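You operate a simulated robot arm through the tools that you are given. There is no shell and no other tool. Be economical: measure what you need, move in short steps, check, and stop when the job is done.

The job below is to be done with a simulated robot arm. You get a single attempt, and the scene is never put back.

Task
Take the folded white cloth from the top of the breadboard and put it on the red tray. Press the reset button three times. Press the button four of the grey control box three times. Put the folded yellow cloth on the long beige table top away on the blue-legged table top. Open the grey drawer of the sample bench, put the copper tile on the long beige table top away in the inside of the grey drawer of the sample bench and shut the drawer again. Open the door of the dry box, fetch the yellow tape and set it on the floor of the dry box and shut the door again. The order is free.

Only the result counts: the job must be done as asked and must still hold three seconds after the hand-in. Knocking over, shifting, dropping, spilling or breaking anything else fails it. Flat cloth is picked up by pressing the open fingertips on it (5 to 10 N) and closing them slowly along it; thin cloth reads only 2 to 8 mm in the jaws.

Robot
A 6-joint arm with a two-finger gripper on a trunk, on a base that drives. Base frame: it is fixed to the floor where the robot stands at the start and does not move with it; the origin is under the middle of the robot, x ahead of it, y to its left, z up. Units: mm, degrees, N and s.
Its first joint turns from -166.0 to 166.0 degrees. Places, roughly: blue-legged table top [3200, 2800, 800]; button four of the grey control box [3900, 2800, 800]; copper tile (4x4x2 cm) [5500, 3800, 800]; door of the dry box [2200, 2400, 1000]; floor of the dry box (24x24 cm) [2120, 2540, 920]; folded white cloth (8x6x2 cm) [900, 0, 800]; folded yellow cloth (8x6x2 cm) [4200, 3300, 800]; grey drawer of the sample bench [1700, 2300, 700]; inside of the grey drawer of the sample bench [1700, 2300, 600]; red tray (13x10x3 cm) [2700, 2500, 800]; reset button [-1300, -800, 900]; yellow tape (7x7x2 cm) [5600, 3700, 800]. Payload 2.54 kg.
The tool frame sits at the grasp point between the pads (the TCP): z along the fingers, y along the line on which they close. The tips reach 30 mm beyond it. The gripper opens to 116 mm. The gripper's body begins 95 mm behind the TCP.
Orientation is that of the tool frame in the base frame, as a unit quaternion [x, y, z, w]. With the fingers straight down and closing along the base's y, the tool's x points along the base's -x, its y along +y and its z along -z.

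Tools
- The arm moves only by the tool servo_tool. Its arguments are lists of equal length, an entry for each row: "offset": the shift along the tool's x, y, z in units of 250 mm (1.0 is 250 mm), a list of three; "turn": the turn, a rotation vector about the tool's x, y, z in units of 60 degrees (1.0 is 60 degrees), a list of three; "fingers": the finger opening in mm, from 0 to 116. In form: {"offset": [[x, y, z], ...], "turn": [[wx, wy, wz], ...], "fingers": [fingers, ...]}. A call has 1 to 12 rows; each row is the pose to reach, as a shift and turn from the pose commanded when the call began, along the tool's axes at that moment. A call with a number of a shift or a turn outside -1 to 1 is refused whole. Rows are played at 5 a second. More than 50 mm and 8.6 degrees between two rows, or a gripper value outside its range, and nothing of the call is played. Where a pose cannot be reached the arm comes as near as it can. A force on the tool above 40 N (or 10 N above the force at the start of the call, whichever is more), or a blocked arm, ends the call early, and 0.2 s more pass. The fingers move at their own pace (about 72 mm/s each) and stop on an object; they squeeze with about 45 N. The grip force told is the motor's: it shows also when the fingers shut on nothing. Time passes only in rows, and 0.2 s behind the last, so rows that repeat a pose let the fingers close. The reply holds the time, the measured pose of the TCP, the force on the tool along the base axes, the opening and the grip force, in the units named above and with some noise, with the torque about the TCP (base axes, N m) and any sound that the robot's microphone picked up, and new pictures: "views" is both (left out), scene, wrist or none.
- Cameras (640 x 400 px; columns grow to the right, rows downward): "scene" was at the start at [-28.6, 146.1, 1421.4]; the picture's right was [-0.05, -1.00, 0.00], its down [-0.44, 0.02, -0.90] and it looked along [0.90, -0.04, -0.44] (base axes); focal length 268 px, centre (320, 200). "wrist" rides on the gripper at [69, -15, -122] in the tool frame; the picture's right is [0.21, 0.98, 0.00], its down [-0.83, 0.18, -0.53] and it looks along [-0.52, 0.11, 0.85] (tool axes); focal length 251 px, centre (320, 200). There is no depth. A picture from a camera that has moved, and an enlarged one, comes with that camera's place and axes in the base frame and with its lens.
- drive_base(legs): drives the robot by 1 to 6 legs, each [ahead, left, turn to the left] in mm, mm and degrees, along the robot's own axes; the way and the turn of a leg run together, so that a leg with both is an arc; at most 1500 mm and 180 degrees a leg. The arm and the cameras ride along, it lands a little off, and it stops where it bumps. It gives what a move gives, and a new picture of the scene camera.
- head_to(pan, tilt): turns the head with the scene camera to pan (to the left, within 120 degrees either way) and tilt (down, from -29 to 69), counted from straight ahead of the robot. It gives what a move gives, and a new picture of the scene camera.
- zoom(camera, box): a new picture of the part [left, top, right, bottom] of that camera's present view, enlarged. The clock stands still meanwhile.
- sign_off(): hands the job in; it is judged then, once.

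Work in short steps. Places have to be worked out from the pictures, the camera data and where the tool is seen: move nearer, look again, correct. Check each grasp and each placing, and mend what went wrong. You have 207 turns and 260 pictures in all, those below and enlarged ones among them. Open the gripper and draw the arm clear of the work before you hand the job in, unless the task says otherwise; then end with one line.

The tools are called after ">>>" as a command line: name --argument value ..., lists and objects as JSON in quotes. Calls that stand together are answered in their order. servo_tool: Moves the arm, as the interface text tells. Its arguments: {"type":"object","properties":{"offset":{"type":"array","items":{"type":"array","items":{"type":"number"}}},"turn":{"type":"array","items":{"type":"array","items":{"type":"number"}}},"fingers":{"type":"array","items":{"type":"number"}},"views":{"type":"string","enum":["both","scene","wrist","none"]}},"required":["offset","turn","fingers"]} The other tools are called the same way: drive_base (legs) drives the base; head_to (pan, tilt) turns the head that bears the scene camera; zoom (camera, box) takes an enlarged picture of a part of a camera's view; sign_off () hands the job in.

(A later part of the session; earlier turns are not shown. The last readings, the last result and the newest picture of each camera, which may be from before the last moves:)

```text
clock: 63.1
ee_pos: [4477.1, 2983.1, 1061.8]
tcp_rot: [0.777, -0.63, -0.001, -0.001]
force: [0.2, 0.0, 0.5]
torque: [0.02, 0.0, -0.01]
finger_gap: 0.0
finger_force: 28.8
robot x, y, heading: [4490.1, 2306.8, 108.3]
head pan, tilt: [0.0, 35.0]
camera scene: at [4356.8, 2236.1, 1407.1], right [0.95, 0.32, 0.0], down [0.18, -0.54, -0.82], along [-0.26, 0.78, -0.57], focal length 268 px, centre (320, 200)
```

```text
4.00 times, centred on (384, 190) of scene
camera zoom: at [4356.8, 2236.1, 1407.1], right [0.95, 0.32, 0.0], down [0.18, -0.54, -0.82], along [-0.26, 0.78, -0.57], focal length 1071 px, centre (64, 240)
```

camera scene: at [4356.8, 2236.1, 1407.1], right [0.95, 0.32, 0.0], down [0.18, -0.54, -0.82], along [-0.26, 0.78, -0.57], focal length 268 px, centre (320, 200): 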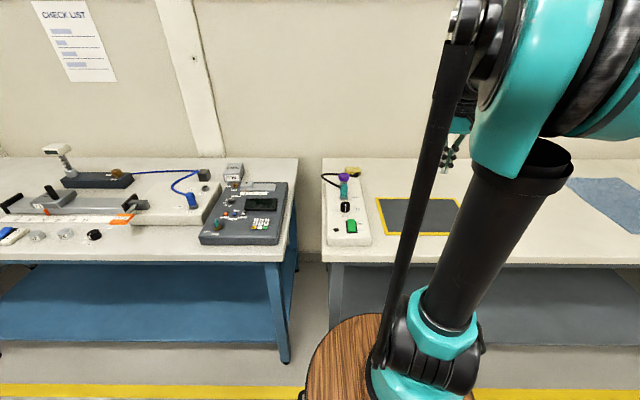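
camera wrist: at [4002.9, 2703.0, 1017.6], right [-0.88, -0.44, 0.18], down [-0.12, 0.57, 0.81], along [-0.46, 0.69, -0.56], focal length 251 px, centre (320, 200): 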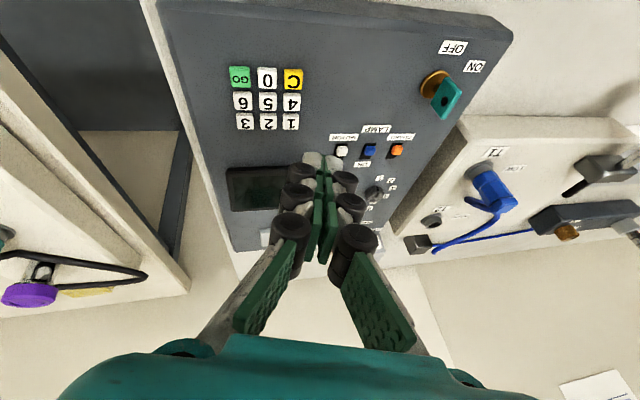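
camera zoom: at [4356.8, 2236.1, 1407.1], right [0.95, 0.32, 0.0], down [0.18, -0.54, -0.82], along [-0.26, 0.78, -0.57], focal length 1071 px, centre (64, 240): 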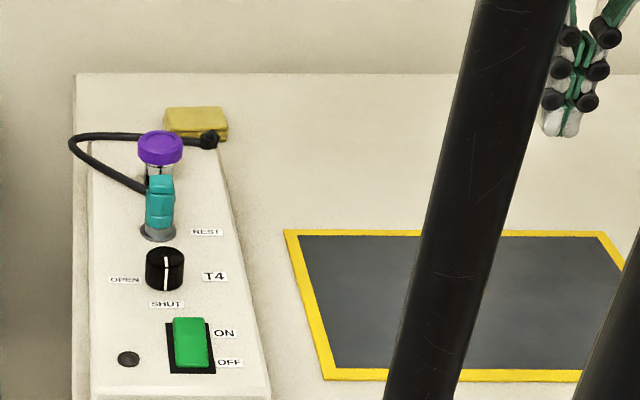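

The yellow cloth lies behind the T4 box at about (4154, 3325), straight ahead but ~1070 mm away. I drive 150 mm closer.

>>> drive_base --legs '[[150, 0, 0]]'

```text
clock: 64.5
ee_pos: [4425.6, 3125.1, 1062.1]
tcp_rot: [0.778, -0.629, -0.002, 0.0]
force: [0.1, -0.1, 0.7]
torque: [0.0, -0.01, -0.04]
finger_gap: 0.0
finger_force: 28.9
robot x, y, heading: [4439.5, 2457.3, 108.8]
head pan, tilt: [0.0, 35.0]
camera scene: at [4308.6, 2378.7, 1407.1], right [0.95, 0.32, 0.0], down [0.18, -0.54, -0.82], along [-0.26, 0.78, -0.57], focal length 268 px, centre (320, 200)
```

scene: 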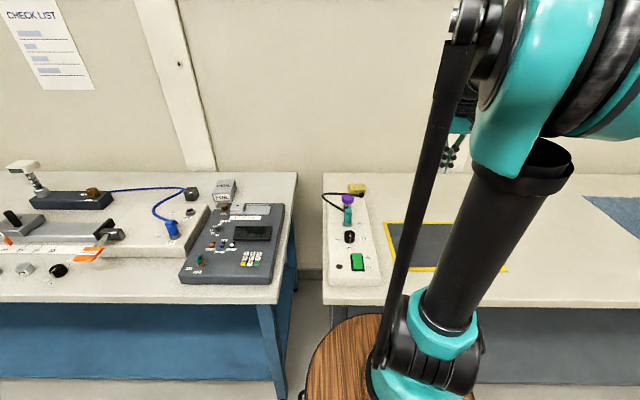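

The cloth is at about (4156, 3320). I move the gripper over it at z = 980, open.

>>> servo_tool --offset '[[-0.12, 0.11, 0.02], [-0.24, 0.22, 0.04], [-0.36, 0.33, 0.08], [-0.48, 0.44, 0.12], [-0.6, 0.55, 0.16], [-0.72, 0.66, 0.2], [-0.84, 0.77, 0.26], [-0.945, 0.887, 0.32]]' --turn '[[0, 0, 0], [0, 0, -0.02], [0, 0, -0.04], [0, 0, -0.06], [0, 0, -0.08], [0, 0, -0.1], [0, 0, -0.11], [0, 0, -0.11]]' --fingers '[20, 40, 60, 80, 100, 110, 110, 110]'

```text
clock: 66.2
ee_pos: [4160.4, 3311.6, 982.6]
tcp_rot: [0.813, -0.583, -0.002, -0.001]
force: [0.0, -0.8, 0.1]
torque: [0.04, 0.06, -0.02]
finger_gap: 109.9
finger_force: 0.0
robot x, y, heading: [4444.7, 2455.0, 108.6]
head pan, tilt: [0.0, 35.0]
camera scene: at [4308.9, 2378.4, 1407.1], right [0.95, 0.32, 0.0], down [0.18, -0.54, -0.82], along [-0.26, 0.78, -0.57], focal length 268 px, centre (320, 200)
camera wrist: at [4195.9, 3251.6, 1104.9], right [-0.86, -0.52, 0.0], down [-0.44, 0.72, 0.54], along [-0.28, 0.46, -0.84], focal length 251 px, centre (320, 200)
```

scene: 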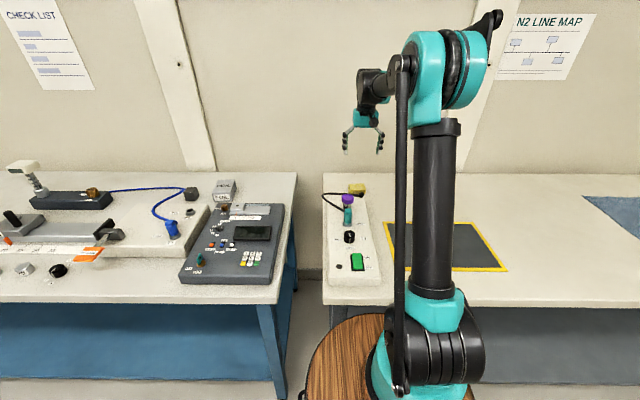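
wrist: 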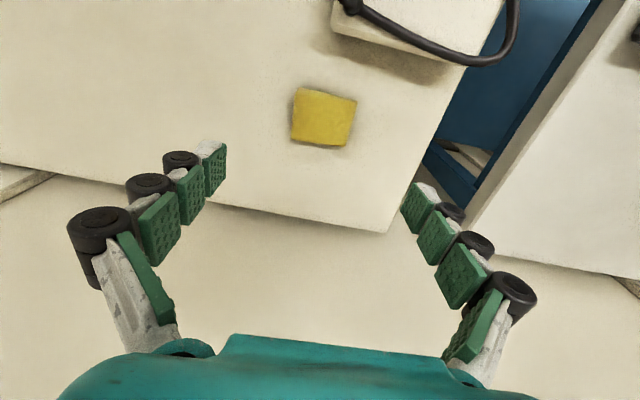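

The cloth centre is at about (4155, 3313), turned 22°. I align and come down to z = 865.

>>> servo_tool --offset '[[-0.014, 0.016, 0.16], [-0.014, 0.016, 0.32], [-0.014, 0.016, 0.47]]' --turn '[[0, 0, -0.065], [0, 0, -0.065], [0, 0, -0.065]]' --fingers '[104, 104, 104]' --views "wrist"

```text
clock: 67.0
ee_pos: [4153.8, 3315.2, 863.5]
tcp_rot: [0.832, -0.555, -0.002, -0.001]
force: [0.1, 0.0, 0.6]
torque: [0.01, -0.01, 0.0]
finger_gap: 104.0
finger_force: 0.1
robot x, y, heading: [4442.5, 2456.7, 108.5]
head pan, tilt: [0.0, 35.0]
camera wrist: at [4194.3, 3257.1, 986.1], right [-0.82, -0.57, 0.0], down [-0.48, 0.69, 0.54], along [-0.31, 0.44, -0.84], focal length 251 px, centre (320, 200)
```

wrist: 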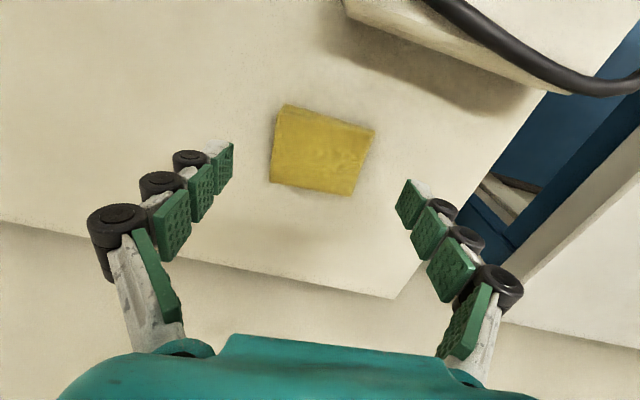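

Well centred. I lower further in small rows with a force watch.

>>> servo_tool --offset '[[0.01, 0, 0.05], [0.01, 0, 0.08], [0.01, 0, 0.1], [0.01, 0, 0.115]]' --turn '[[0, 0, 0], [0, 0, 0], [0, 0, 0], [0, 0, 0]]' --fingers '[104, 104, 104, 104]' --views "wrist"

```text
clock: 68.0
ee_pos: [4155.5, 3311.3, 837.8]
tcp_rot: [0.832, -0.555, -0.002, 0.0]
force: [-0.8, -0.3, 0.8]
torque: [-0.05, 0.02, 0.01]
finger_gap: 104.1
finger_force: 0.0
robot x, y, heading: [4442.8, 2459.4, 108.6]
head pan, tilt: [0.0, 35.0]
camera wrist: at [4195.5, 3253.5, 958.6], right [-0.82, -0.57, 0.0], down [-0.48, 0.69, 0.54], along [-0.31, 0.44, -0.84], focal length 251 px, centre (320, 200)
```

wrist: 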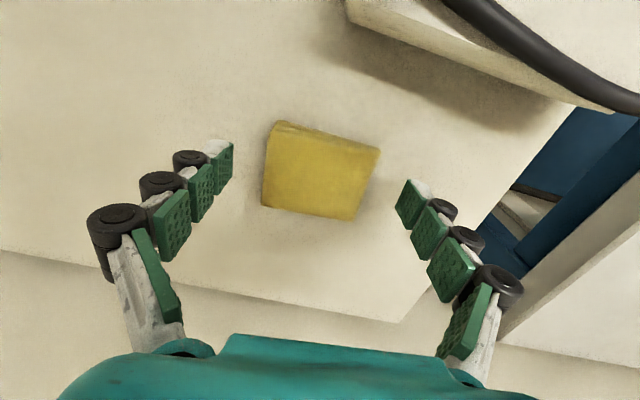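

The cloth is between the tips with no contact below. I close slowly on it.

>>> servo_tool --offset '[[0, 0, 0], [0, 0, 0], [0, 0, 0], [0, 0, 0], [0, 0, 0], [0, 0, 0]]' --turn '[[0, 0, 0], [0, 0, 0], [0, 0, 0], [0, 0, 0], [0, 0, 0], [0, 0, 0]]' --fingers '[96, 86, 76, 66, 56, 50]' --views "wrist"

```text
clock: 69.5
ee_pos: [4155.0, 3311.0, 836.6]
tcp_rot: [0.832, -0.555, -0.002, -0.002]
force: [-1.6, 0.0, 6.5]
torque: [-0.02, 0.08, -0.05]
finger_gap: 68.6
finger_force: 45.3
robot x, y, heading: [4448.5, 2456.3, 108.5]
head pan, tilt: [0.0, 35.0]
camera wrist: at [4195.5, 3253.4, 959.0], right [-0.82, -0.57, 0.0], down [-0.48, 0.69, 0.54], along [-0.31, 0.44, -0.84], focal length 251 px, centre (320, 200)
```

wrist: 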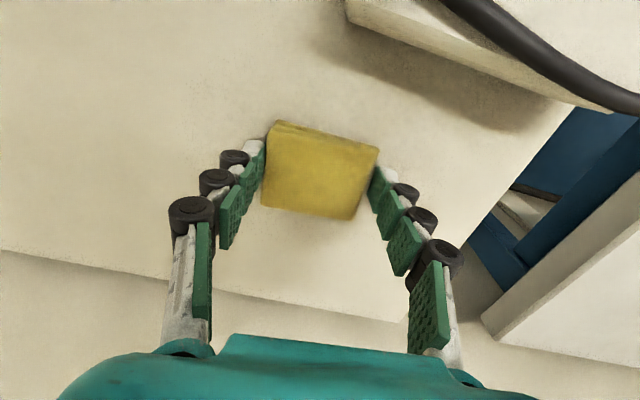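

Held at 68.6 mm. I lift straight up and draw the arm back.

>>> servo_tool --offset '[[0, 0, -0.12], [0, 0, -0.28], [0, 0, -0.45], [0, 0, -0.62], [0, 0, -0.79], [0.12, 0, -0.88], [0.3, 0, -0.88], [0.48, 0, -0.88], [0.66, 0, -0.88], [0.84, 0, -0.88]]' --turn '[[0, 0, 0], [0, 0, 0], [0, 0, 0], [0, 0, 0], [0, 0, 0], [0, 0, 0], [0, 0, 0], [0, 0, 0], [0, 0, 0], [0, 0, 0]]' --fingers '[50, 50, 50, 50, 50, 50, 50, 50, 50, 50]' --views "wrist"

```text
clock: 71.7
ee_pos: [4234.1, 3116.5, 1054.1]
tcp_rot: [0.832, -0.555, -0.001, -0.001]
force: [-0.7, 0.2, -0.4]
torque: [-0.04, -0.06, 0.02]
finger_gap: 68.6
finger_force: 45.5
robot x, y, heading: [4440.7, 2452.0, 108.9]
head pan, tilt: [0.0, 35.0]
camera wrist: at [4274.3, 3059.4, 1176.7], right [-0.82, -0.57, 0.0], down [-0.48, 0.69, 0.54], along [-0.31, 0.44, -0.84], focal length 251 px, centre (320, 200)
```

wrist: 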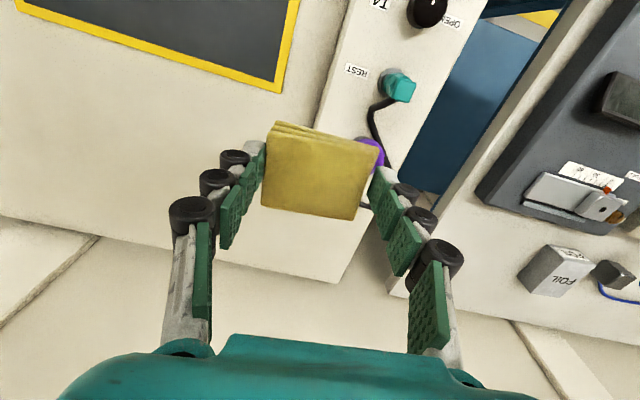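

The cloth is held. I back off, drive left along to the blue-legged table's free stretch right of the tray.

>>> drive_base --legs '[[-150, 0, 0], [0, 1465, 0]]'

>>> head_to --pan 0 --tilt 40

```text
clock: 79.7
ee_pos: [2918.0, 2501.1, 1055.8]
tcp_rot: [0.837, -0.547, -0.002, -0.001]
force: [0.1, 0.0, -0.2]
torque: [0.07, 0.0, 0.02]
finger_gap: 68.0
finger_force: 45.5
robot x, y, heading: [3137.9, 1846.5, 109.7]
head pan, tilt: [0.0, 35.0]
camera scene: at [3006.0, 1764.3, 1407.1], right [0.94, 0.34, 0.0], down [0.19, -0.54, -0.82], along [-0.28, 0.77, -0.57], focal length 268 px, centre (320, 200)
```

scene: 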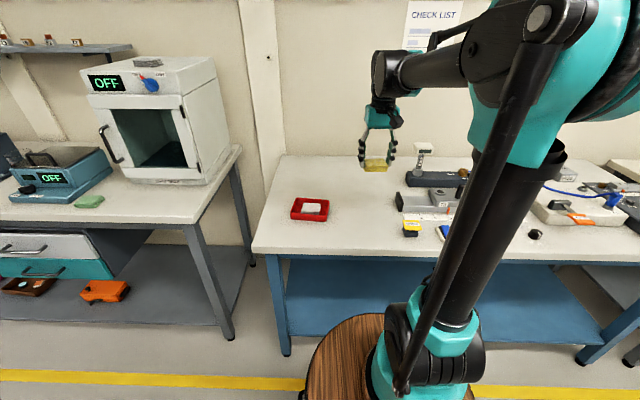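

```text
clock: 80.4
ee_pos: [2918.4, 2501.6, 1054.6]
tcp_rot: [0.837, -0.547, -0.002, -0.001]
force: [0.5, -0.8, -0.6]
torque: [0.04, -0.02, 0.02]
finger_gap: 68.3
finger_force: 45.1
robot x, y, heading: [3138.8, 1842.4, 109.6]
head pan, tilt: [0.0, 40.0]
camera scene: at [3007.0, 1761.5, 1399.5], right [0.94, 0.34, 0.0], down [0.22, -0.6, -0.77], along [-0.26, 0.72, -0.64], focal length 268 px, centre (320, 200)
```

scene: 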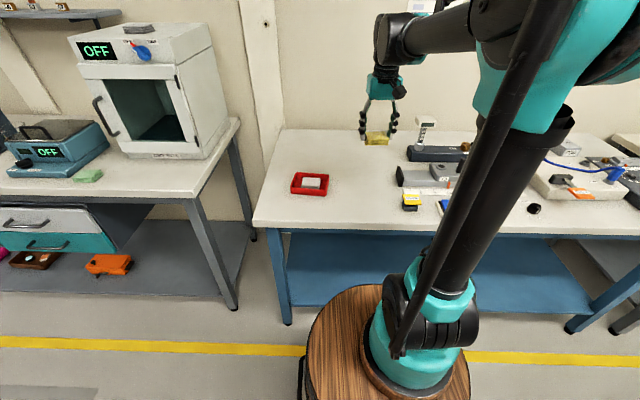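

Free spot chosen at (2858, 2520), well clear of the tray and the rail. I move over it and lower to z = 880 to look.

>>> servo_tool --offset '[[-0.08, 0.1, 0.1], [-0.162, 0.191, 0.2], [-0.162, 0.191, 0.37], [-0.162, 0.191, 0.54], [-0.162, 0.191, 0.7]]' --turn '[[0, 0, 0.03], [0, 0, 0.06], [0, 0, 0.06], [0, 0, 0.06], [0, 0, 0.06]]' --fingers '[50, 50, 50, 50, 50]'

```text
clock: 81.6
ee_pos: [2858.2, 2517.7, 878.4]
tcp_rot: [0.82, -0.573, -0.002, -0.001]
force: [0.2, -0.8, -1.2]
torque: [0.03, 0.01, 0.0]
finger_gap: 68.1
finger_force: 45.1
robot x, y, heading: [3136.9, 1842.6, 110.1]
head pan, tilt: [0.0, 40.0]
camera scene: at [3007.1, 1761.3, 1399.5], right [0.94, 0.34, 0.0], down [0.22, -0.6, -0.77], along [-0.26, 0.72, -0.64], focal length 268 px, centre (320, 200)
camera wrist: at [2894.9, 2459.5, 1001.4], right [-0.84, -0.54, 0.0], down [-0.45, 0.71, 0.54], along [-0.29, 0.45, -0.84], focal length 251 px, centre (320, 200)
```

scene: 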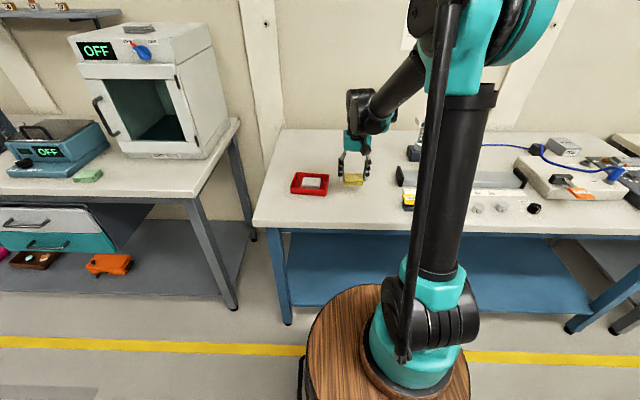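
wrist: 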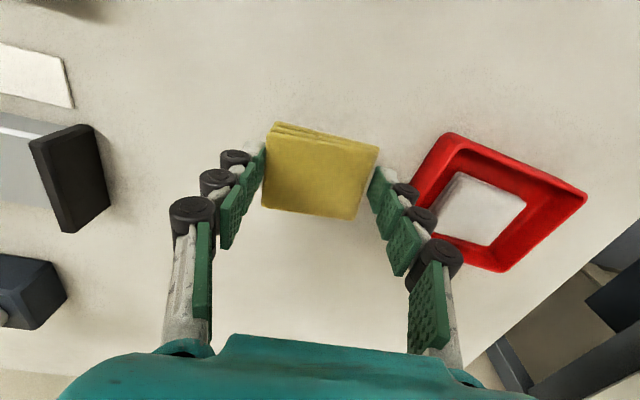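

The spot is clear. I shift 20 mm away from the tray, lower to contact height and open.

>>> servo_tool --offset '[[0, -0.08, 0.06], [0, -0.08, 0.12], [0, -0.08, 0.15], [0, -0.08, 0.16], [0, -0.08, 0.16], [0, -0.08, 0.16], [0, -0.08, 0.16]]' --turn '[[0, 0, 0], [0, 0, 0], [0, 0, 0], [0, 0, 0], [0, 0, 0], [0, 0, 0], [0, 0, 0]]' --fingers '[50, 50, 50, 50, 75, 85, 92]' --views "wrist"

```text
clock: 83.2
ee_pos: [2877.1, 2527.3, 841.0]
tcp_rot: [0.82, -0.572, -0.001, 0.0]
force: [-0.7, 0.4, 0.6]
torque: [0.02, 0.01, -0.02]
finger_gap: 92.1
finger_force: 0.1
robot x, y, heading: [3136.5, 1846.7, 109.6]
head pan, tilt: [0.0, 40.0]
camera wrist: at [2914.1, 2467.6, 962.4], right [-0.84, -0.54, 0.0], down [-0.45, 0.71, 0.54], along [-0.29, 0.45, -0.84], focal length 251 px, centre (320, 200)
```

wrist: 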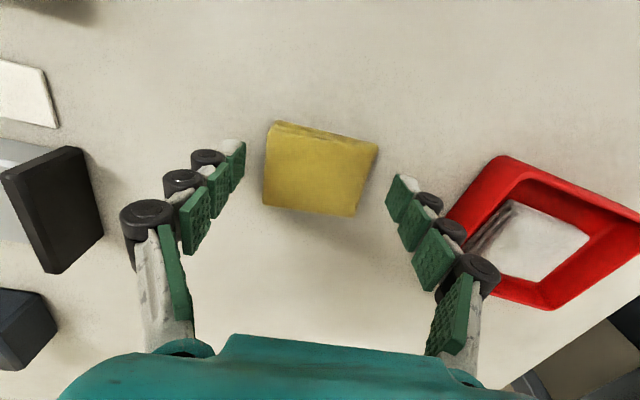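

The yellow cloth lies on the blue-legged table. I rise clear, draw back and drive left to the sample bench to open its drawer and the dry box.

>>> servo_tool --offset '[[0, 0, -0.15], [0, 0, -0.32], [0, 0, -0.5], [0, 0, -0.68], [0, 0, -0.85], [0.16, 0, -0.9], [0.34, 0, -0.9], [0.52, 0, -0.9], [0.7, 0, -0.9]]' --turn '[[0, 0, 0], [0, 0, 0], [0, 0, 0], [0, 0, 0], [0, 0, 0], [0, 0, 0], [0, 0, 0], [0, 0, 0], [0, 0, 0]]' --fingers '[92, 92, 92, 92, 92, 92, 92, 92, 92]' --views "wrist"

>>> drive_base --legs '[[-100, 0, 0], [0, 950, 0]]'

```text
clock: 85.2
ee_pos: [2938.7, 2363.5, 1064.6]
tcp_rot: [0.82, -0.573, -0.001, -0.001]
force: [0.2, -0.4, -0.2]
torque: [-0.04, -0.05, 0.03]
finger_gap: 91.8
finger_force: 0.0
robot x, y, heading: [3135.3, 1845.2, 109.9]
head pan, tilt: [0.0, 40.0]
camera wrist: at [2975.2, 2304.1, 1186.1], right [-0.84, -0.54, 0.0], down [-0.45, 0.71, 0.54], along [-0.29, 0.45, -0.84], focal length 251 px, centre (320, 200)
```

wrist: 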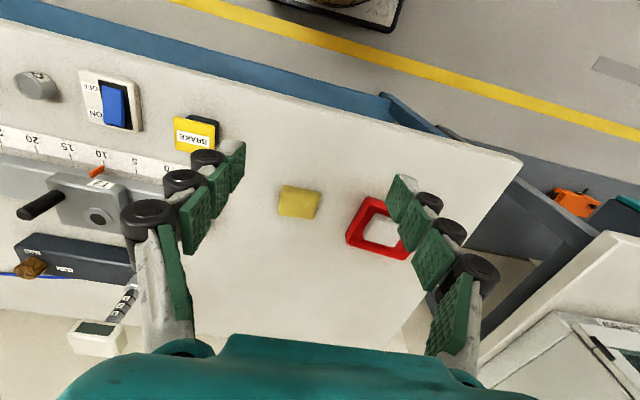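

```text
clock: 90.9
ee_pos: [2065.5, 1931.6, 1063.8]
tcp_rot: [0.827, -0.563, -0.003, -0.001]
force: [0.5, 0.0, -0.9]
torque: [-0.02, -0.01, 0.03]
finger_gap: 92.1
finger_force: 0.1
robot x, y, heading: [2274.5, 1417.8, 111.3]
head pan, tilt: [0.0, 40.0]
camera scene: at [2149.3, 1331.1, 1399.5], right [0.93, 0.36, 0.0], down [0.23, -0.6, -0.77], along [-0.28, 0.71, -0.64], focal length 268 px, centre (320, 200)
```

scene: 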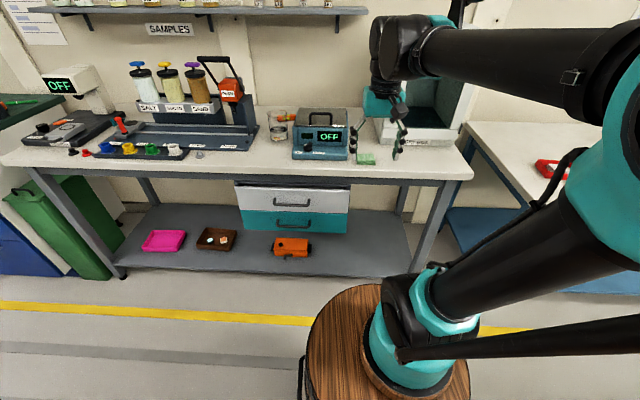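

The grey (upper) drawer is in view. I zoom in on its handle.

>>> zoom --camera "scene" --box '[212, 140, 404, 260]'

>>> head_to --pan -12 --tilt 25

```text
3.33 times, centred on (308, 200) of scene
camera zoom: at [2149.3, 1331.1, 1399.5], right [0.93, 0.36, 0.0], down [0.23, -0.6, -0.77], along [-0.28, 0.71, -0.64], focal length 892 px, centre (360, 200)
```

zoom: 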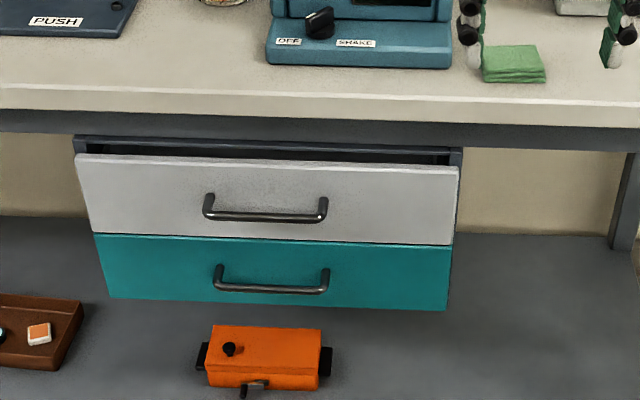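

```text
clock: 91.7
ee_pos: [2064.7, 1931.3, 1065.0]
tcp_rot: [0.826, -0.563, -0.002, -0.001]
force: [0.2, -1.0, -0.3]
torque: [-0.01, 0.0, -0.03]
finger_gap: 92.0
finger_force: 0.0
robot x, y, heading: [2279.2, 1414.8, 111.1]
head pan, tilt: [-12.0, 25.0]
camera scene: at [2165.3, 1342.8, 1422.8], right [0.99, 0.16, 0.0], down [0.07, -0.42, -0.91], along [-0.14, 0.89, -0.42], focal length 268 px, centre (320, 200)
```

scene: 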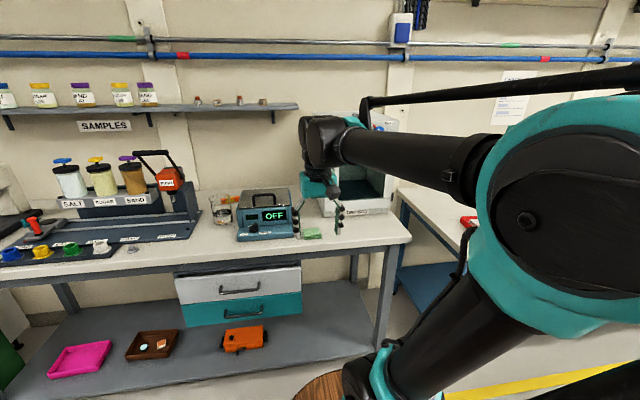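

The drawer handle is a horizontal bar at about (1738, 2058, 690). I square the base to the bench (heading 108°) and drive left to stand in front of it.

>>> drive_base --legs '[[0, 0, -3.2], [0, 310, 0]]'

>>> head_to --pan 15 --tilt 40

```text
clock: 94.2
ee_pos: [1803.0, 1849.2, 1063.8]
tcp_rot: [0.81, -0.586, -0.001, 0.0]
force: [-0.4, 0.1, 0.0]
torque: [0.0, 0.03, 0.02]
finger_gap: 92.0
finger_force: 0.0
robot x, y, heading: [1983.2, 1322.9, 107.7]
head pan, tilt: [-12.0, 25.0]
camera scene: at [1869.1, 1255.0, 1422.8], right [0.99, 0.1, 0.0], down [0.04, -0.42, -0.91], along [-0.09, 0.9, -0.42], focal length 268 px, centre (320, 200)
```

scene: 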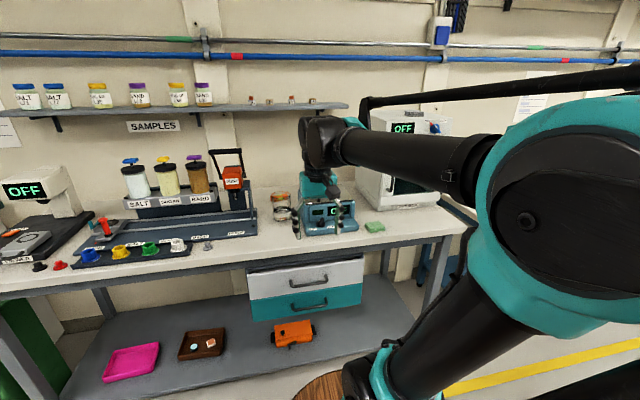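

```text
clock: 95.1
ee_pos: [1802.9, 1849.2, 1063.9]
tcp_rot: [0.81, -0.586, -0.001, -0.001]
force: [0.2, -0.2, -0.8]
torque: [-0.02, 0.0, 0.01]
finger_gap: 92.3
finger_force: 0.1
robot x, y, heading: [1983.5, 1321.4, 108.1]
head pan, tilt: [15.0, 40.0]
camera scene: at [1832.4, 1234.9, 1399.6], right [0.84, 0.54, 0.0], down [0.35, -0.54, -0.77], along [-0.42, 0.64, -0.64], focal length 268 px, centre (320, 200)
```

scene: 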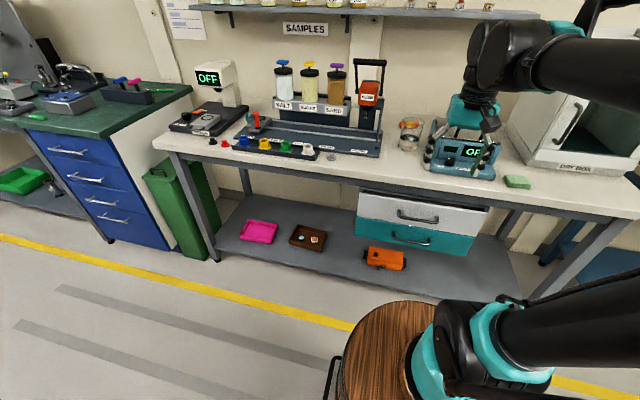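

>>> zoom --camera "scene" --box '[340, 170, 500, 270]'

```text
4.00 times, centred on (420, 220) of scene
camera zoom: at [1832.4, 1234.9, 1399.6], right [0.84, 0.54, 0.0], down [0.35, -0.54, -0.77], along [-0.42, 0.64, -0.64], focal length 1071 px, centre (-80, 120)
```

zoom: 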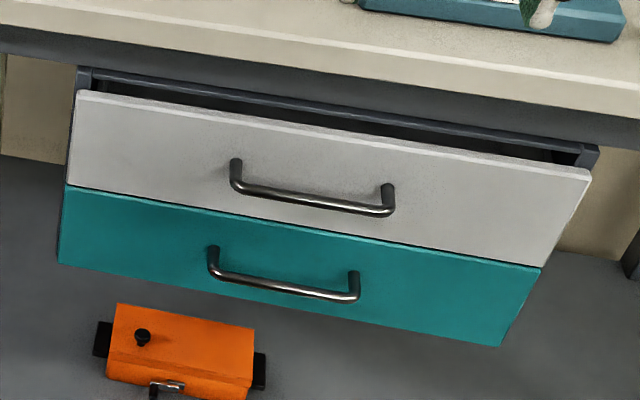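

The handle triangulates to (1744, 2047, 695), straight ahead of the robot by 763 mm. I turn the tool to horizontal with the jaws closing vertically, in two halves, moving a bit ahead meanwhile.

>>> servo_tool --offset '[[-0.065, 0, 0], [-0.13, 0, 0], [-0.195, 0, 0], [-0.26, 0, 0], [-0.325, 0, 0], [-0.39, 0, 0], [-0.455, 0, 0], [-0.52, 0, 0]]' --turn '[[0.072, -0.072, -0.072], [0.144, -0.144, -0.144], [0.216, -0.216, -0.216], [0.289, -0.289, -0.289], [0.361, -0.361, -0.361], [0.433, -0.433, -0.433], [0.505, -0.505, -0.505], [0.577, -0.577, -0.577]]' --fingers '[80, 70, 60, 60, 60, 60, 60, 60]' --views "none"

>>> servo_tool --offset '[[0, 0, 0], [0, 0, 0], [0, 0, 0], [0, 0, 0], [0, 0, 0], [0, 0, 0], [0, 0, 0], [0, 0, 0]]' --turn '[[0.072, -0.072, -0.072], [0.144, -0.144, -0.144], [0.216, -0.216, -0.216], [0.289, -0.289, -0.289], [0.361, -0.361, -0.361], [0.433, -0.433, -0.433], [0.505, -0.505, -0.505], [0.577, -0.577, -0.577]]' --fingers '[60, 60, 60, 60, 60, 60, 60, 60]'

```text
clock: 96.9
ee_pos: [1763.4, 1972.0, 1065.5]
tcp_rot: [0.87, -0.274, -0.067, -0.405]
force: [-0.1, 0.0, -0.1]
torque: [0.02, 0.01, 0.0]
finger_gap: 59.9
finger_force: 0.0
robot x, y, heading: [1983.4, 1316.6, 107.5]
head pan, tilt: [15.0, 40.0]
```

```text
clock: 98.7
ee_pos: [1763.7, 1972.2, 1065.1]
tcp_rot: [-0.697, -0.112, 0.112, 0.7]
force: [-0.3, -0.9, 0.4]
torque: [0.0, -0.01, 0.0]
finger_gap: 60.3
finger_force: 0.1
robot x, y, heading: [1987.1, 1323.3, 108.0]
head pan, tilt: [15.0, 40.0]
camera scene: at [1832.4, 1234.8, 1399.5], right [0.84, 0.54, 0.0], down [0.35, -0.54, -0.77], along [-0.42, 0.64, -0.64], focal length 268 px, centre (320, 200)
camera wrist: at [1865.9, 1878.2, 1079.7], right [0.2, 0.07, -0.98], down [-0.62, -0.76, -0.18], along [-0.76, 0.64, -0.11], focal length 251 px, centre (320, 200)
```

scene: 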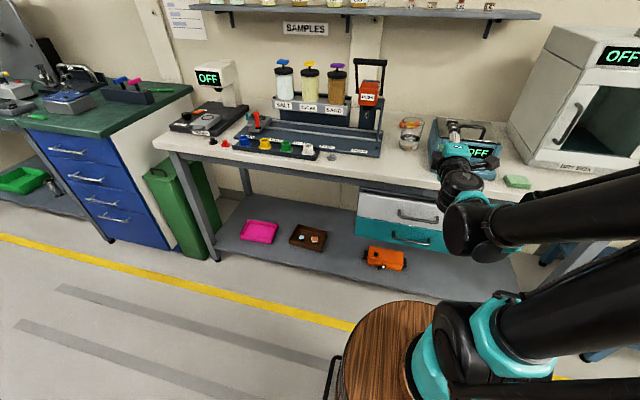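
wrist: 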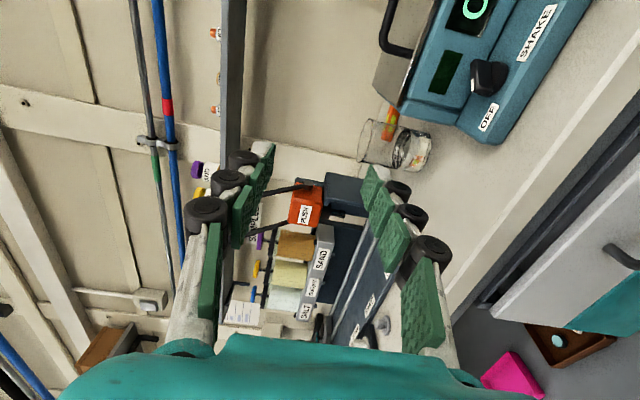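

The tool is horizontal, with X along the bench, Y down and Z toward it. I go down 250 mm in front of the bench, well short of the handle.

>>> servo_tool --offset '[[0, 0.17, 0], [0, 0.34, 0], [0, 0.51, 0], [0, 0.68, 0], [0, 0.85, 0], [0, 1.0, 0]]' --turn '[[0, 0, 0], [0, 0, 0], [0, 0, 0], [0, 0, 0], [0, 0, 0], [0, 0, 0]]' --fingers '[60, 60, 60, 60, 60, 60]'

```text
clock: 100.1
ee_pos: [1754.5, 1984.6, 996.8]
tcp_rot: [-0.698, -0.11, 0.112, 0.699]
force: [-0.5, -0.2, 0.0]
torque: [-0.01, -0.02, 0.01]
finger_gap: 59.8
finger_force: 0.1
out of reach, approached as far as the arm can: row 2, 3, 4, 5, 6
robot x, y, heading: [1983.1, 1324.1, 108.0]
head pan, tilt: [15.0, 40.0]
camera scene: at [1832.4, 1234.8, 1399.5], right [0.84, 0.54, 0.0], down [0.35, -0.54, -0.77], along [-0.42, 0.64, -0.64], focal length 268 px, centre (320, 200)
camera wrist: at [1857.0, 1890.7, 1012.0], right [0.2, 0.07, -0.98], down [-0.62, -0.76, -0.18], along [-0.76, 0.64, -0.11], focal length 251 px, centre (320, 200)
```

scene: 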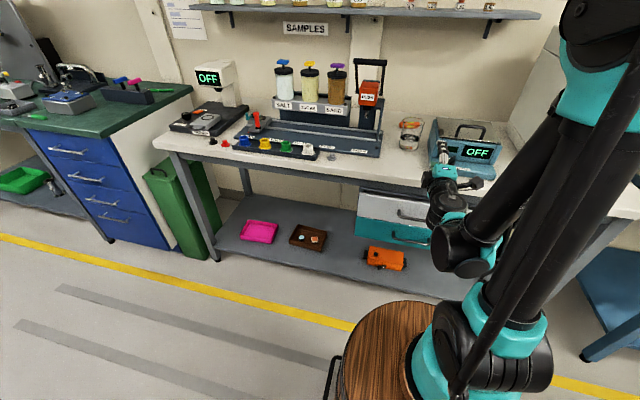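
wrist: 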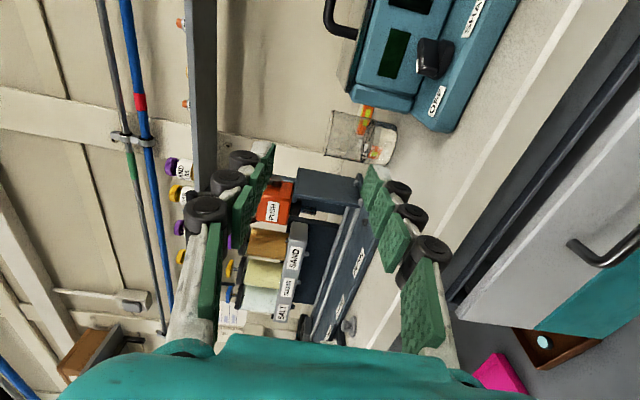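

The arm is too folded to reach low so close. I back the base off 200 mm and see where the arm settles.

>>> drive_base --legs '[[-200, 0, 0]]'

>>> servo_tool --offset '[[0, 0, 0], [0, 0, 0]]' --turn '[[0, 0, 0], [0, 0, 0]]' --fingers '[60, 60]' --views "none"

```text
clock: 101.7
ee_pos: [1814.5, 1800.9, 997.2]
tcp_rot: [-0.697, -0.111, 0.112, 0.699]
force: [-0.5, -0.2, 0.8]
torque: [-0.01, 0.02, 0.03]
finger_gap: 60.3
finger_force: 0.1
robot x, y, heading: [2043.8, 1136.9, 107.9]
head pan, tilt: [15.0, 40.0]
camera scene: at [1891.4, 1051.9, 1399.5], right [0.84, 0.54, 0.0], down [0.35, -0.54, -0.77], along [-0.42, 0.64, -0.64], focal length 268 px, centre (320, 200)
```

scene: 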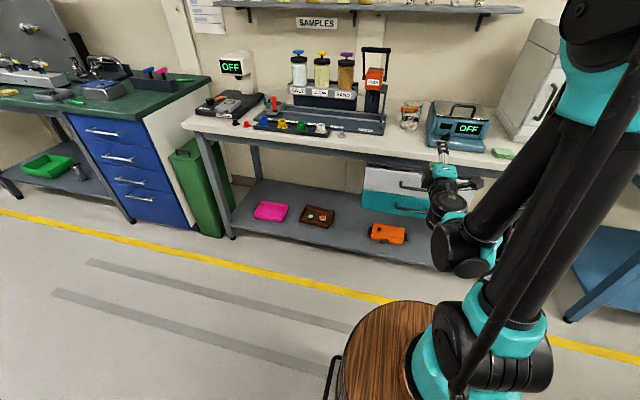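

```text
clock: 102.3
ee_pos: [1813.2, 1801.9, 996.8]
tcp_rot: [-0.698, -0.111, 0.111, 0.699]
force: [0.4, -0.3, 0.4]
torque: [-0.02, 0.02, -0.02]
finger_gap: 60.5
finger_force: 0.0
robot x, y, heading: [2044.9, 1141.4, 107.8]
head pan, tilt: [15.0, 40.0]
```

The command follows the measured pose. Now I move ahead 180 mm while going down 250 mm.

>>> servo_tool --offset '[[0, 0.06, 0.16], [0, 0.12, 0.32], [0, 0.2, 0.48], [0, 0.3, 0.62], [0, 0.45, 0.72], [0, 0.62, 0.72], [0, 0.8, 0.72], [0, 1.0, 0.72]]' --turn '[[0, 0, 0], [0, 0, 0], [0, 0, 0], [0, 0, 0], [0, 0, 0], [0, 0, 0], [0, 0, 0], [0, 0, 0]]' --fingers '[60, 60, 60, 60, 60, 60, 60, 60]'

```text
clock: 103.9
ee_pos: [1728.5, 2031.1, 878.6]
tcp_rot: [-0.698, -0.11, 0.111, 0.699]
force: [5.3, -12.0, -3.5]
torque: [-0.44, -0.21, -0.02]
finger_gap: 65.6
finger_force: 3.4
out of reach, approached as far as the arm can: row 1, 2, 3, 4, 5, 6, 7, 8
robot x, y, heading: [2047.1, 1139.5, 107.7]
head pan, tilt: [15.0, 40.0]
stopped in row 8: the force on the tool passed its limit at 48 N (the readings are from after the stop); the commanded pose is now the measured one
camera scene: at [1891.4, 1051.8, 1399.5], right [0.84, 0.54, 0.0], down [0.35, -0.54, -0.77], along [-0.42, 0.64, -0.64], focal length 268 px, centre (320, 200)
camera wrist: at [1831.3, 1937.6, 893.0], right [0.2, 0.07, -0.98], down [-0.62, -0.76, -0.18], along [-0.76, 0.64, -0.11], focal length 251 px, centre (320, 200)
```

scene: 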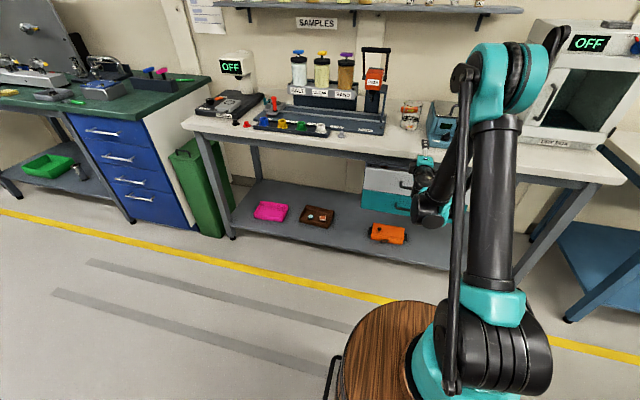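
wrist: 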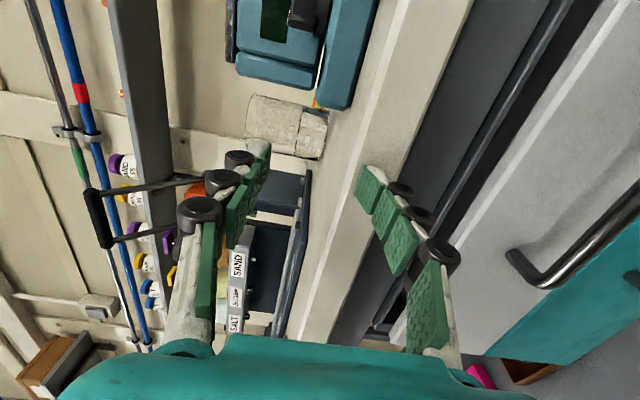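

The lower finger touched the bench's front edge: so the bench top is near z = 860 with its edge at about the handle's depth. I back off 100 mm and pitch the tool 40° downward, which suits the arm better.

>>> servo_tool --offset '[[0, -0.02, -0.08], [0, -0.04, -0.16], [0, -0.06, -0.24], [0, -0.06, -0.32], [0, -0.06, -0.4], [0, -0.06, -0.4]]' --turn '[[0, 0, 0], [-0.13, 0, 0], [-0.26, 0, 0], [-0.4, 0, 0], [-0.53, 0, 0], [-0.667, 0, 0]]' --fingers '[60, 60, 60, 60, 60, 60]'

```text
clock: 105.3
ee_pos: [1759.8, 1937.6, 892.8]
tcp_rot: [0.895, 0.141, -0.067, -0.417]
force: [-0.5, 0.3, 0.6]
torque: [-0.01, -0.01, -0.04]
finger_gap: 60.1
finger_force: 0.1
out of reach, approached as far as the arm can: row 1
robot x, y, heading: [2042.6, 1140.0, 107.7]
head pan, tilt: [15.0, 40.0]
camera scene: at [1891.4, 1051.9, 1399.5], right [0.84, 0.54, 0.0], down [0.35, -0.54, -0.77], along [-0.42, 0.64, -0.64], focal length 268 px, centre (320, 200)
camera wrist: at [1850.2, 1880.0, 982.8], right [0.4, -0.53, -0.75], down [-0.62, -0.75, 0.21], along [-0.67, 0.38, -0.63], focal length 251 px, centre (320, 200)
```

scene: 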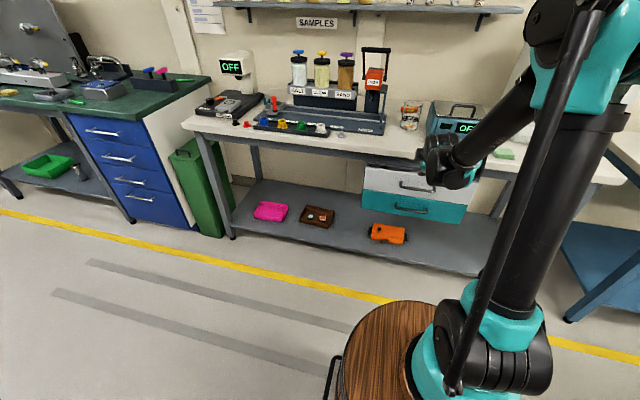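
wrist: 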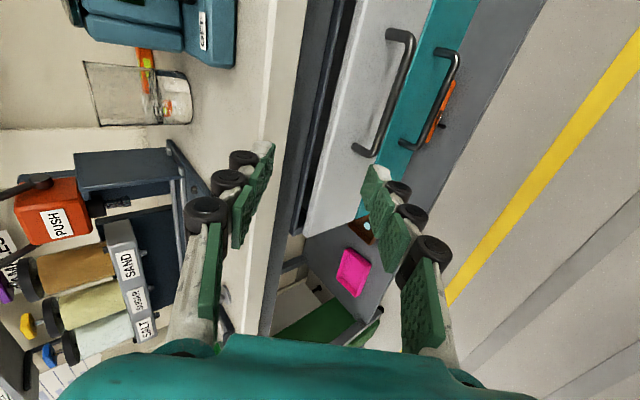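

Now the handle is seen well. I go to a pre-grasp pose 80 mm short of the bar along the tool axis, with the jaws at 40 mm.

>>> servo_tool --offset '[[0.025, 0.085, 0.128], [0.05, 0.17, 0.257], [0.075, 0.253, 0.385], [0.1, 0.337, 0.513]]' --turn '[[0, 0, 0], [0, 0, 0], [0, 0, 0], [0, 0, 0]]' --fingers '[50, 40, 40, 40]'

```text
clock: 106.3
ee_pos: [1767.8, 1986.9, 747.0]
tcp_rot: [0.895, 0.142, -0.066, -0.418]
force: [0.2, -0.2, 0.4]
torque: [0.0, -0.01, 0.01]
finger_gap: 40.1
finger_force: 0.1
robot x, y, heading: [2044.6, 1140.4, 107.9]
head pan, tilt: [15.0, 40.0]
camera scene: at [1891.4, 1051.7, 1399.5], right [0.84, 0.54, 0.0], down [0.35, -0.54, -0.77], along [-0.42, 0.64, -0.64], focal length 268 px, centre (320, 200)
camera wrist: at [1859.7, 1928.7, 836.1], right [0.4, -0.53, -0.75], down [-0.62, -0.75, 0.21], along [-0.67, 0.38, -0.63], focal length 251 px, centre (320, 200)
```

scene: 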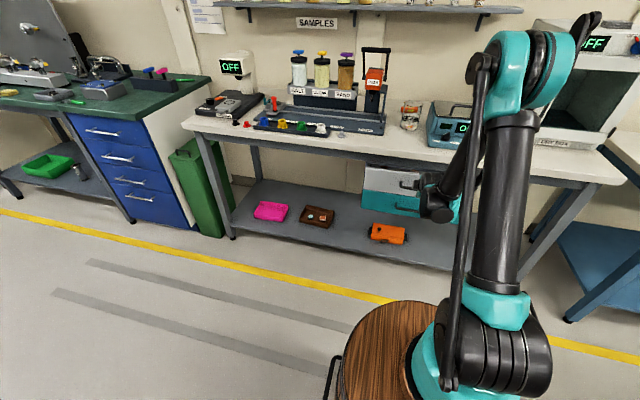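
wrist: 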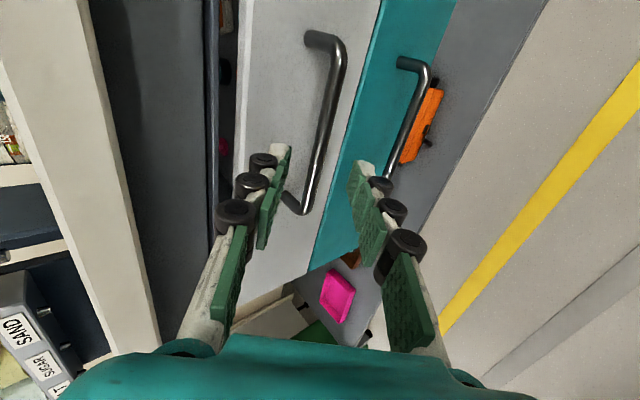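

The bar triangulates to (1757, 2052, 686). I advance 64 mm along the tool axis so that the bar comes between the fingertips.

>>> servo_tool --offset '[[0.012, 0.006, 0.09], [0.024, 0.012, 0.17], [0.036, 0.018, 0.23], [0.036, 0.018, 0.256]]' --turn '[[0, 0, 0], [0, 0, 0], [0, 0, 0], [0, 0, 0]]' --fingers '[40, 40, 40, 40]' --views "wrist"

```text
clock: 107.3
ee_pos: [1763.3, 2033.3, 700.4]
tcp_rot: [0.895, 0.141, -0.067, -0.417]
force: [-0.2, 0.3, 0.3]
torque: [0.03, 0.02, -0.03]
finger_gap: 39.9
finger_force: 0.0
robot x, y, heading: [2042.9, 1139.2, 107.9]
head pan, tilt: [15.0, 40.0]
camera wrist: at [1854.3, 1975.9, 791.1], right [0.4, -0.53, -0.75], down [-0.62, -0.75, 0.21], along [-0.67, 0.38, -0.63], focal length 251 px, centre (320, 200)
```

wrist: 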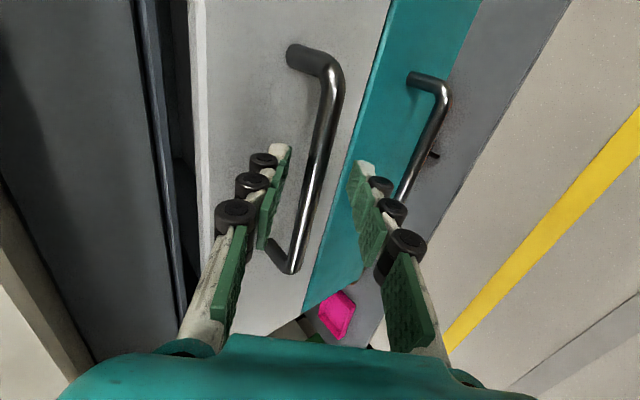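

The bar lies between the fingers. I close on it.

>>> servo_tool --offset '[[0, 0, 0], [0, 0, 0], [0, 0, 0], [0, 0, 0]]' --turn '[[0, 0, 0], [0, 0, 0], [0, 0, 0], [0, 0, 0]]' --fingers '[30, 20, 8, 0]' --views "wrist"

```text
clock: 108.3
ee_pos: [1763.8, 2033.1, 702.9]
tcp_rot: [0.894, 0.141, -0.067, -0.419]
force: [-0.4, 4.3, 31.8]
torque: [0.29, 0.24, 0.0]
finger_gap: 10.9
finger_force: 37.8
robot x, y, heading: [2043.1, 1141.0, 107.8]
head pan, tilt: [15.0, 40.0]
camera wrist: at [1854.4, 1975.3, 792.6], right [0.4, -0.53, -0.75], down [-0.62, -0.76, 0.2], along [-0.67, 0.39, -0.63], focal length 251 px, centre (320, 200)
```

wrist: 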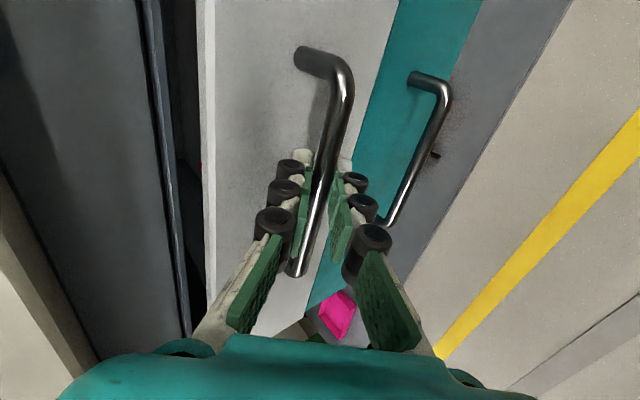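

The bar is gripped at 10.9 mm. I ease up 4 mm and pull the first 40 mm straight out.

>>> servo_tool --offset '[[0, -0.012, -0.01], [0, 0.013, -0.04], [0, 0.039, -0.071], [0, 0.065, -0.102], [0, 0.09, -0.132]]' --turn '[[0, 0, 0], [0, 0, 0], [0, 0, 0], [0, 0, 0], [0, 0, 0]]' --fingers '[0, 0, 0, 0, 0]' --views "wrist"

```text
clock: 109.3
ee_pos: [1772.7, 2007.3, 703.2]
tcp_rot: [0.897, 0.142, -0.066, -0.412]
force: [-0.6, -1.9, -20.5]
torque: [-0.15, 0.1, -0.06]
finger_gap: 10.7
finger_force: 37.9
out of reach, approached as far as the arm can: row 5
robot x, y, heading: [2045.4, 1138.1, 107.7]
head pan, tilt: [15.0, 40.0]
stopped in row 5: the force on the tool passed its limit at 48 N (the readings are from after the stop); the commanded pose is now the measured one
camera wrist: at [1862.6, 1950.3, 793.9], right [0.4, -0.54, -0.74], down [-0.62, -0.75, 0.21], along [-0.67, 0.38, -0.64], focal length 251 px, centre (320, 200)
```

wrist: 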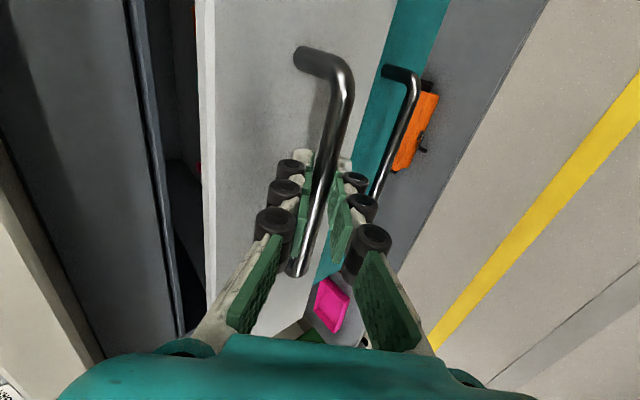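

The drawer slides; the arm is at its folded limit, so I pull on by driving the base back 150 mm.

>>> drive_base --legs '[[-150, 0, 0]]'

```text
clock: 110.0
ee_pos: [1771.9, 2007.3, 704.0]
tcp_rot: [0.897, 0.141, -0.067, -0.413]
force: [-1.0, 0.4, -3.8]
torque: [-0.02, 0.06, -0.05]
finger_gap: 10.5
finger_force: 37.9
robot x, y, heading: [2044.2, 1139.0, 107.8]
head pan, tilt: [15.0, 40.0]
stopped in leg 1: the robot was blocked; the commanded pose is now the measured one
camera scene: at [1891.3, 1052.1, 1399.5], right [0.84, 0.54, 0.0], down [0.35, -0.54, -0.77], along [-0.42, 0.64, -0.64], focal length 268 px, centre (320, 200)
```

scene: 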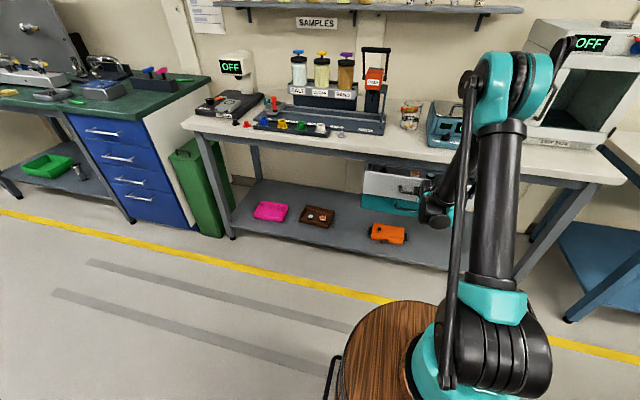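

The base won't move while the hand holds the fixed handle. I let go, draw back along the tool axis, then back the base off 140 mm and regrip from farther away.

>>> servo_tool --offset '[[0, 0, 0], [0, 0, 0], [0, 0, -0.1], [0, 0, -0.2], [0, -0.1, -0.3]]' --turn '[[0, 0, 0], [0, 0, 0], [0, 0, 0], [0, 0, 0], [0, 0, 0]]' --fingers '[20, 40, 40, 40, 40]' --views "none"

>>> drive_base --legs '[[-140, 0, 0]]'

```text
clock: 111.2
ee_pos: [1786.5, 1966.4, 768.5]
tcp_rot: [0.897, 0.14, -0.068, -0.413]
force: [0.0, 0.0, 0.6]
torque: [0.05, 0.0, -0.03]
finger_gap: 40.1
finger_force: 0.1
robot x, y, heading: [2045.2, 1138.2, 107.7]
head pan, tilt: [15.0, 40.0]
```

```text
clock: 112.0
ee_pos: [1786.2, 1966.9, 770.5]
tcp_rot: [0.897, 0.141, -0.066, -0.413]
force: [-0.9, 0.9, -0.1]
torque: [-0.02, 0.02, 0.02]
finger_gap: 39.7
finger_force: 0.1
robot x, y, heading: [2042.4, 1138.2, 107.7]
head pan, tilt: [15.0, 40.0]
stopped in leg 1: the robot was blocked; the commanded pose is now the measured one
camera scene: at [1891.5, 1052.0, 1399.5], right [0.84, 0.54, 0.0], down [0.35, -0.54, -0.77], along [-0.42, 0.64, -0.64], focal length 268 px, centre (320, 200)
```

scene: 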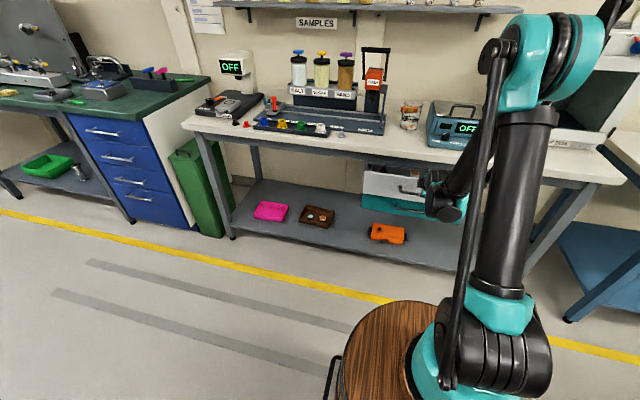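

Something behind blocks the base. Instead I pitch the tool steeper (65° down), which lets the arm come closer to the robot, and aim at the bar again.

>>> servo_tool --offset '[[0, -0.016, 0.02], [0, -0.032, 0.04], [0, -0.048, 0.06], [0, -0.064, 0.077]]' --turn '[[-0.104, 0, 0], [-0.21, 0, 0], [-0.315, 0, 0], [-0.417, 0, 0]]' --fingers '[36, 32, 32, 32]' --views "wrist"

```text
clock: 113.0
ee_pos: [1778.3, 1990.7, 770.4]
tcp_rot: [0.966, 0.152, -0.034, -0.207]
force: [0.3, -0.2, -0.1]
torque: [-0.01, 0.0, -0.01]
finger_gap: 32.2
finger_force: 0.1
robot x, y, heading: [2042.4, 1137.9, 107.7]
head pan, tilt: [15.0, 40.0]
camera wrist: at [1854.5, 1977.5, 887.3], right [0.48, -0.78, -0.4], down [-0.67, -0.62, 0.41], along [-0.57, 0.07, -0.82], focal length 251 px, centre (320, 200)
```

wrist: 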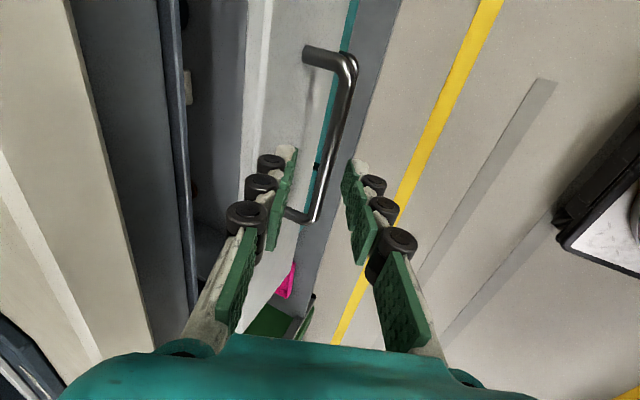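

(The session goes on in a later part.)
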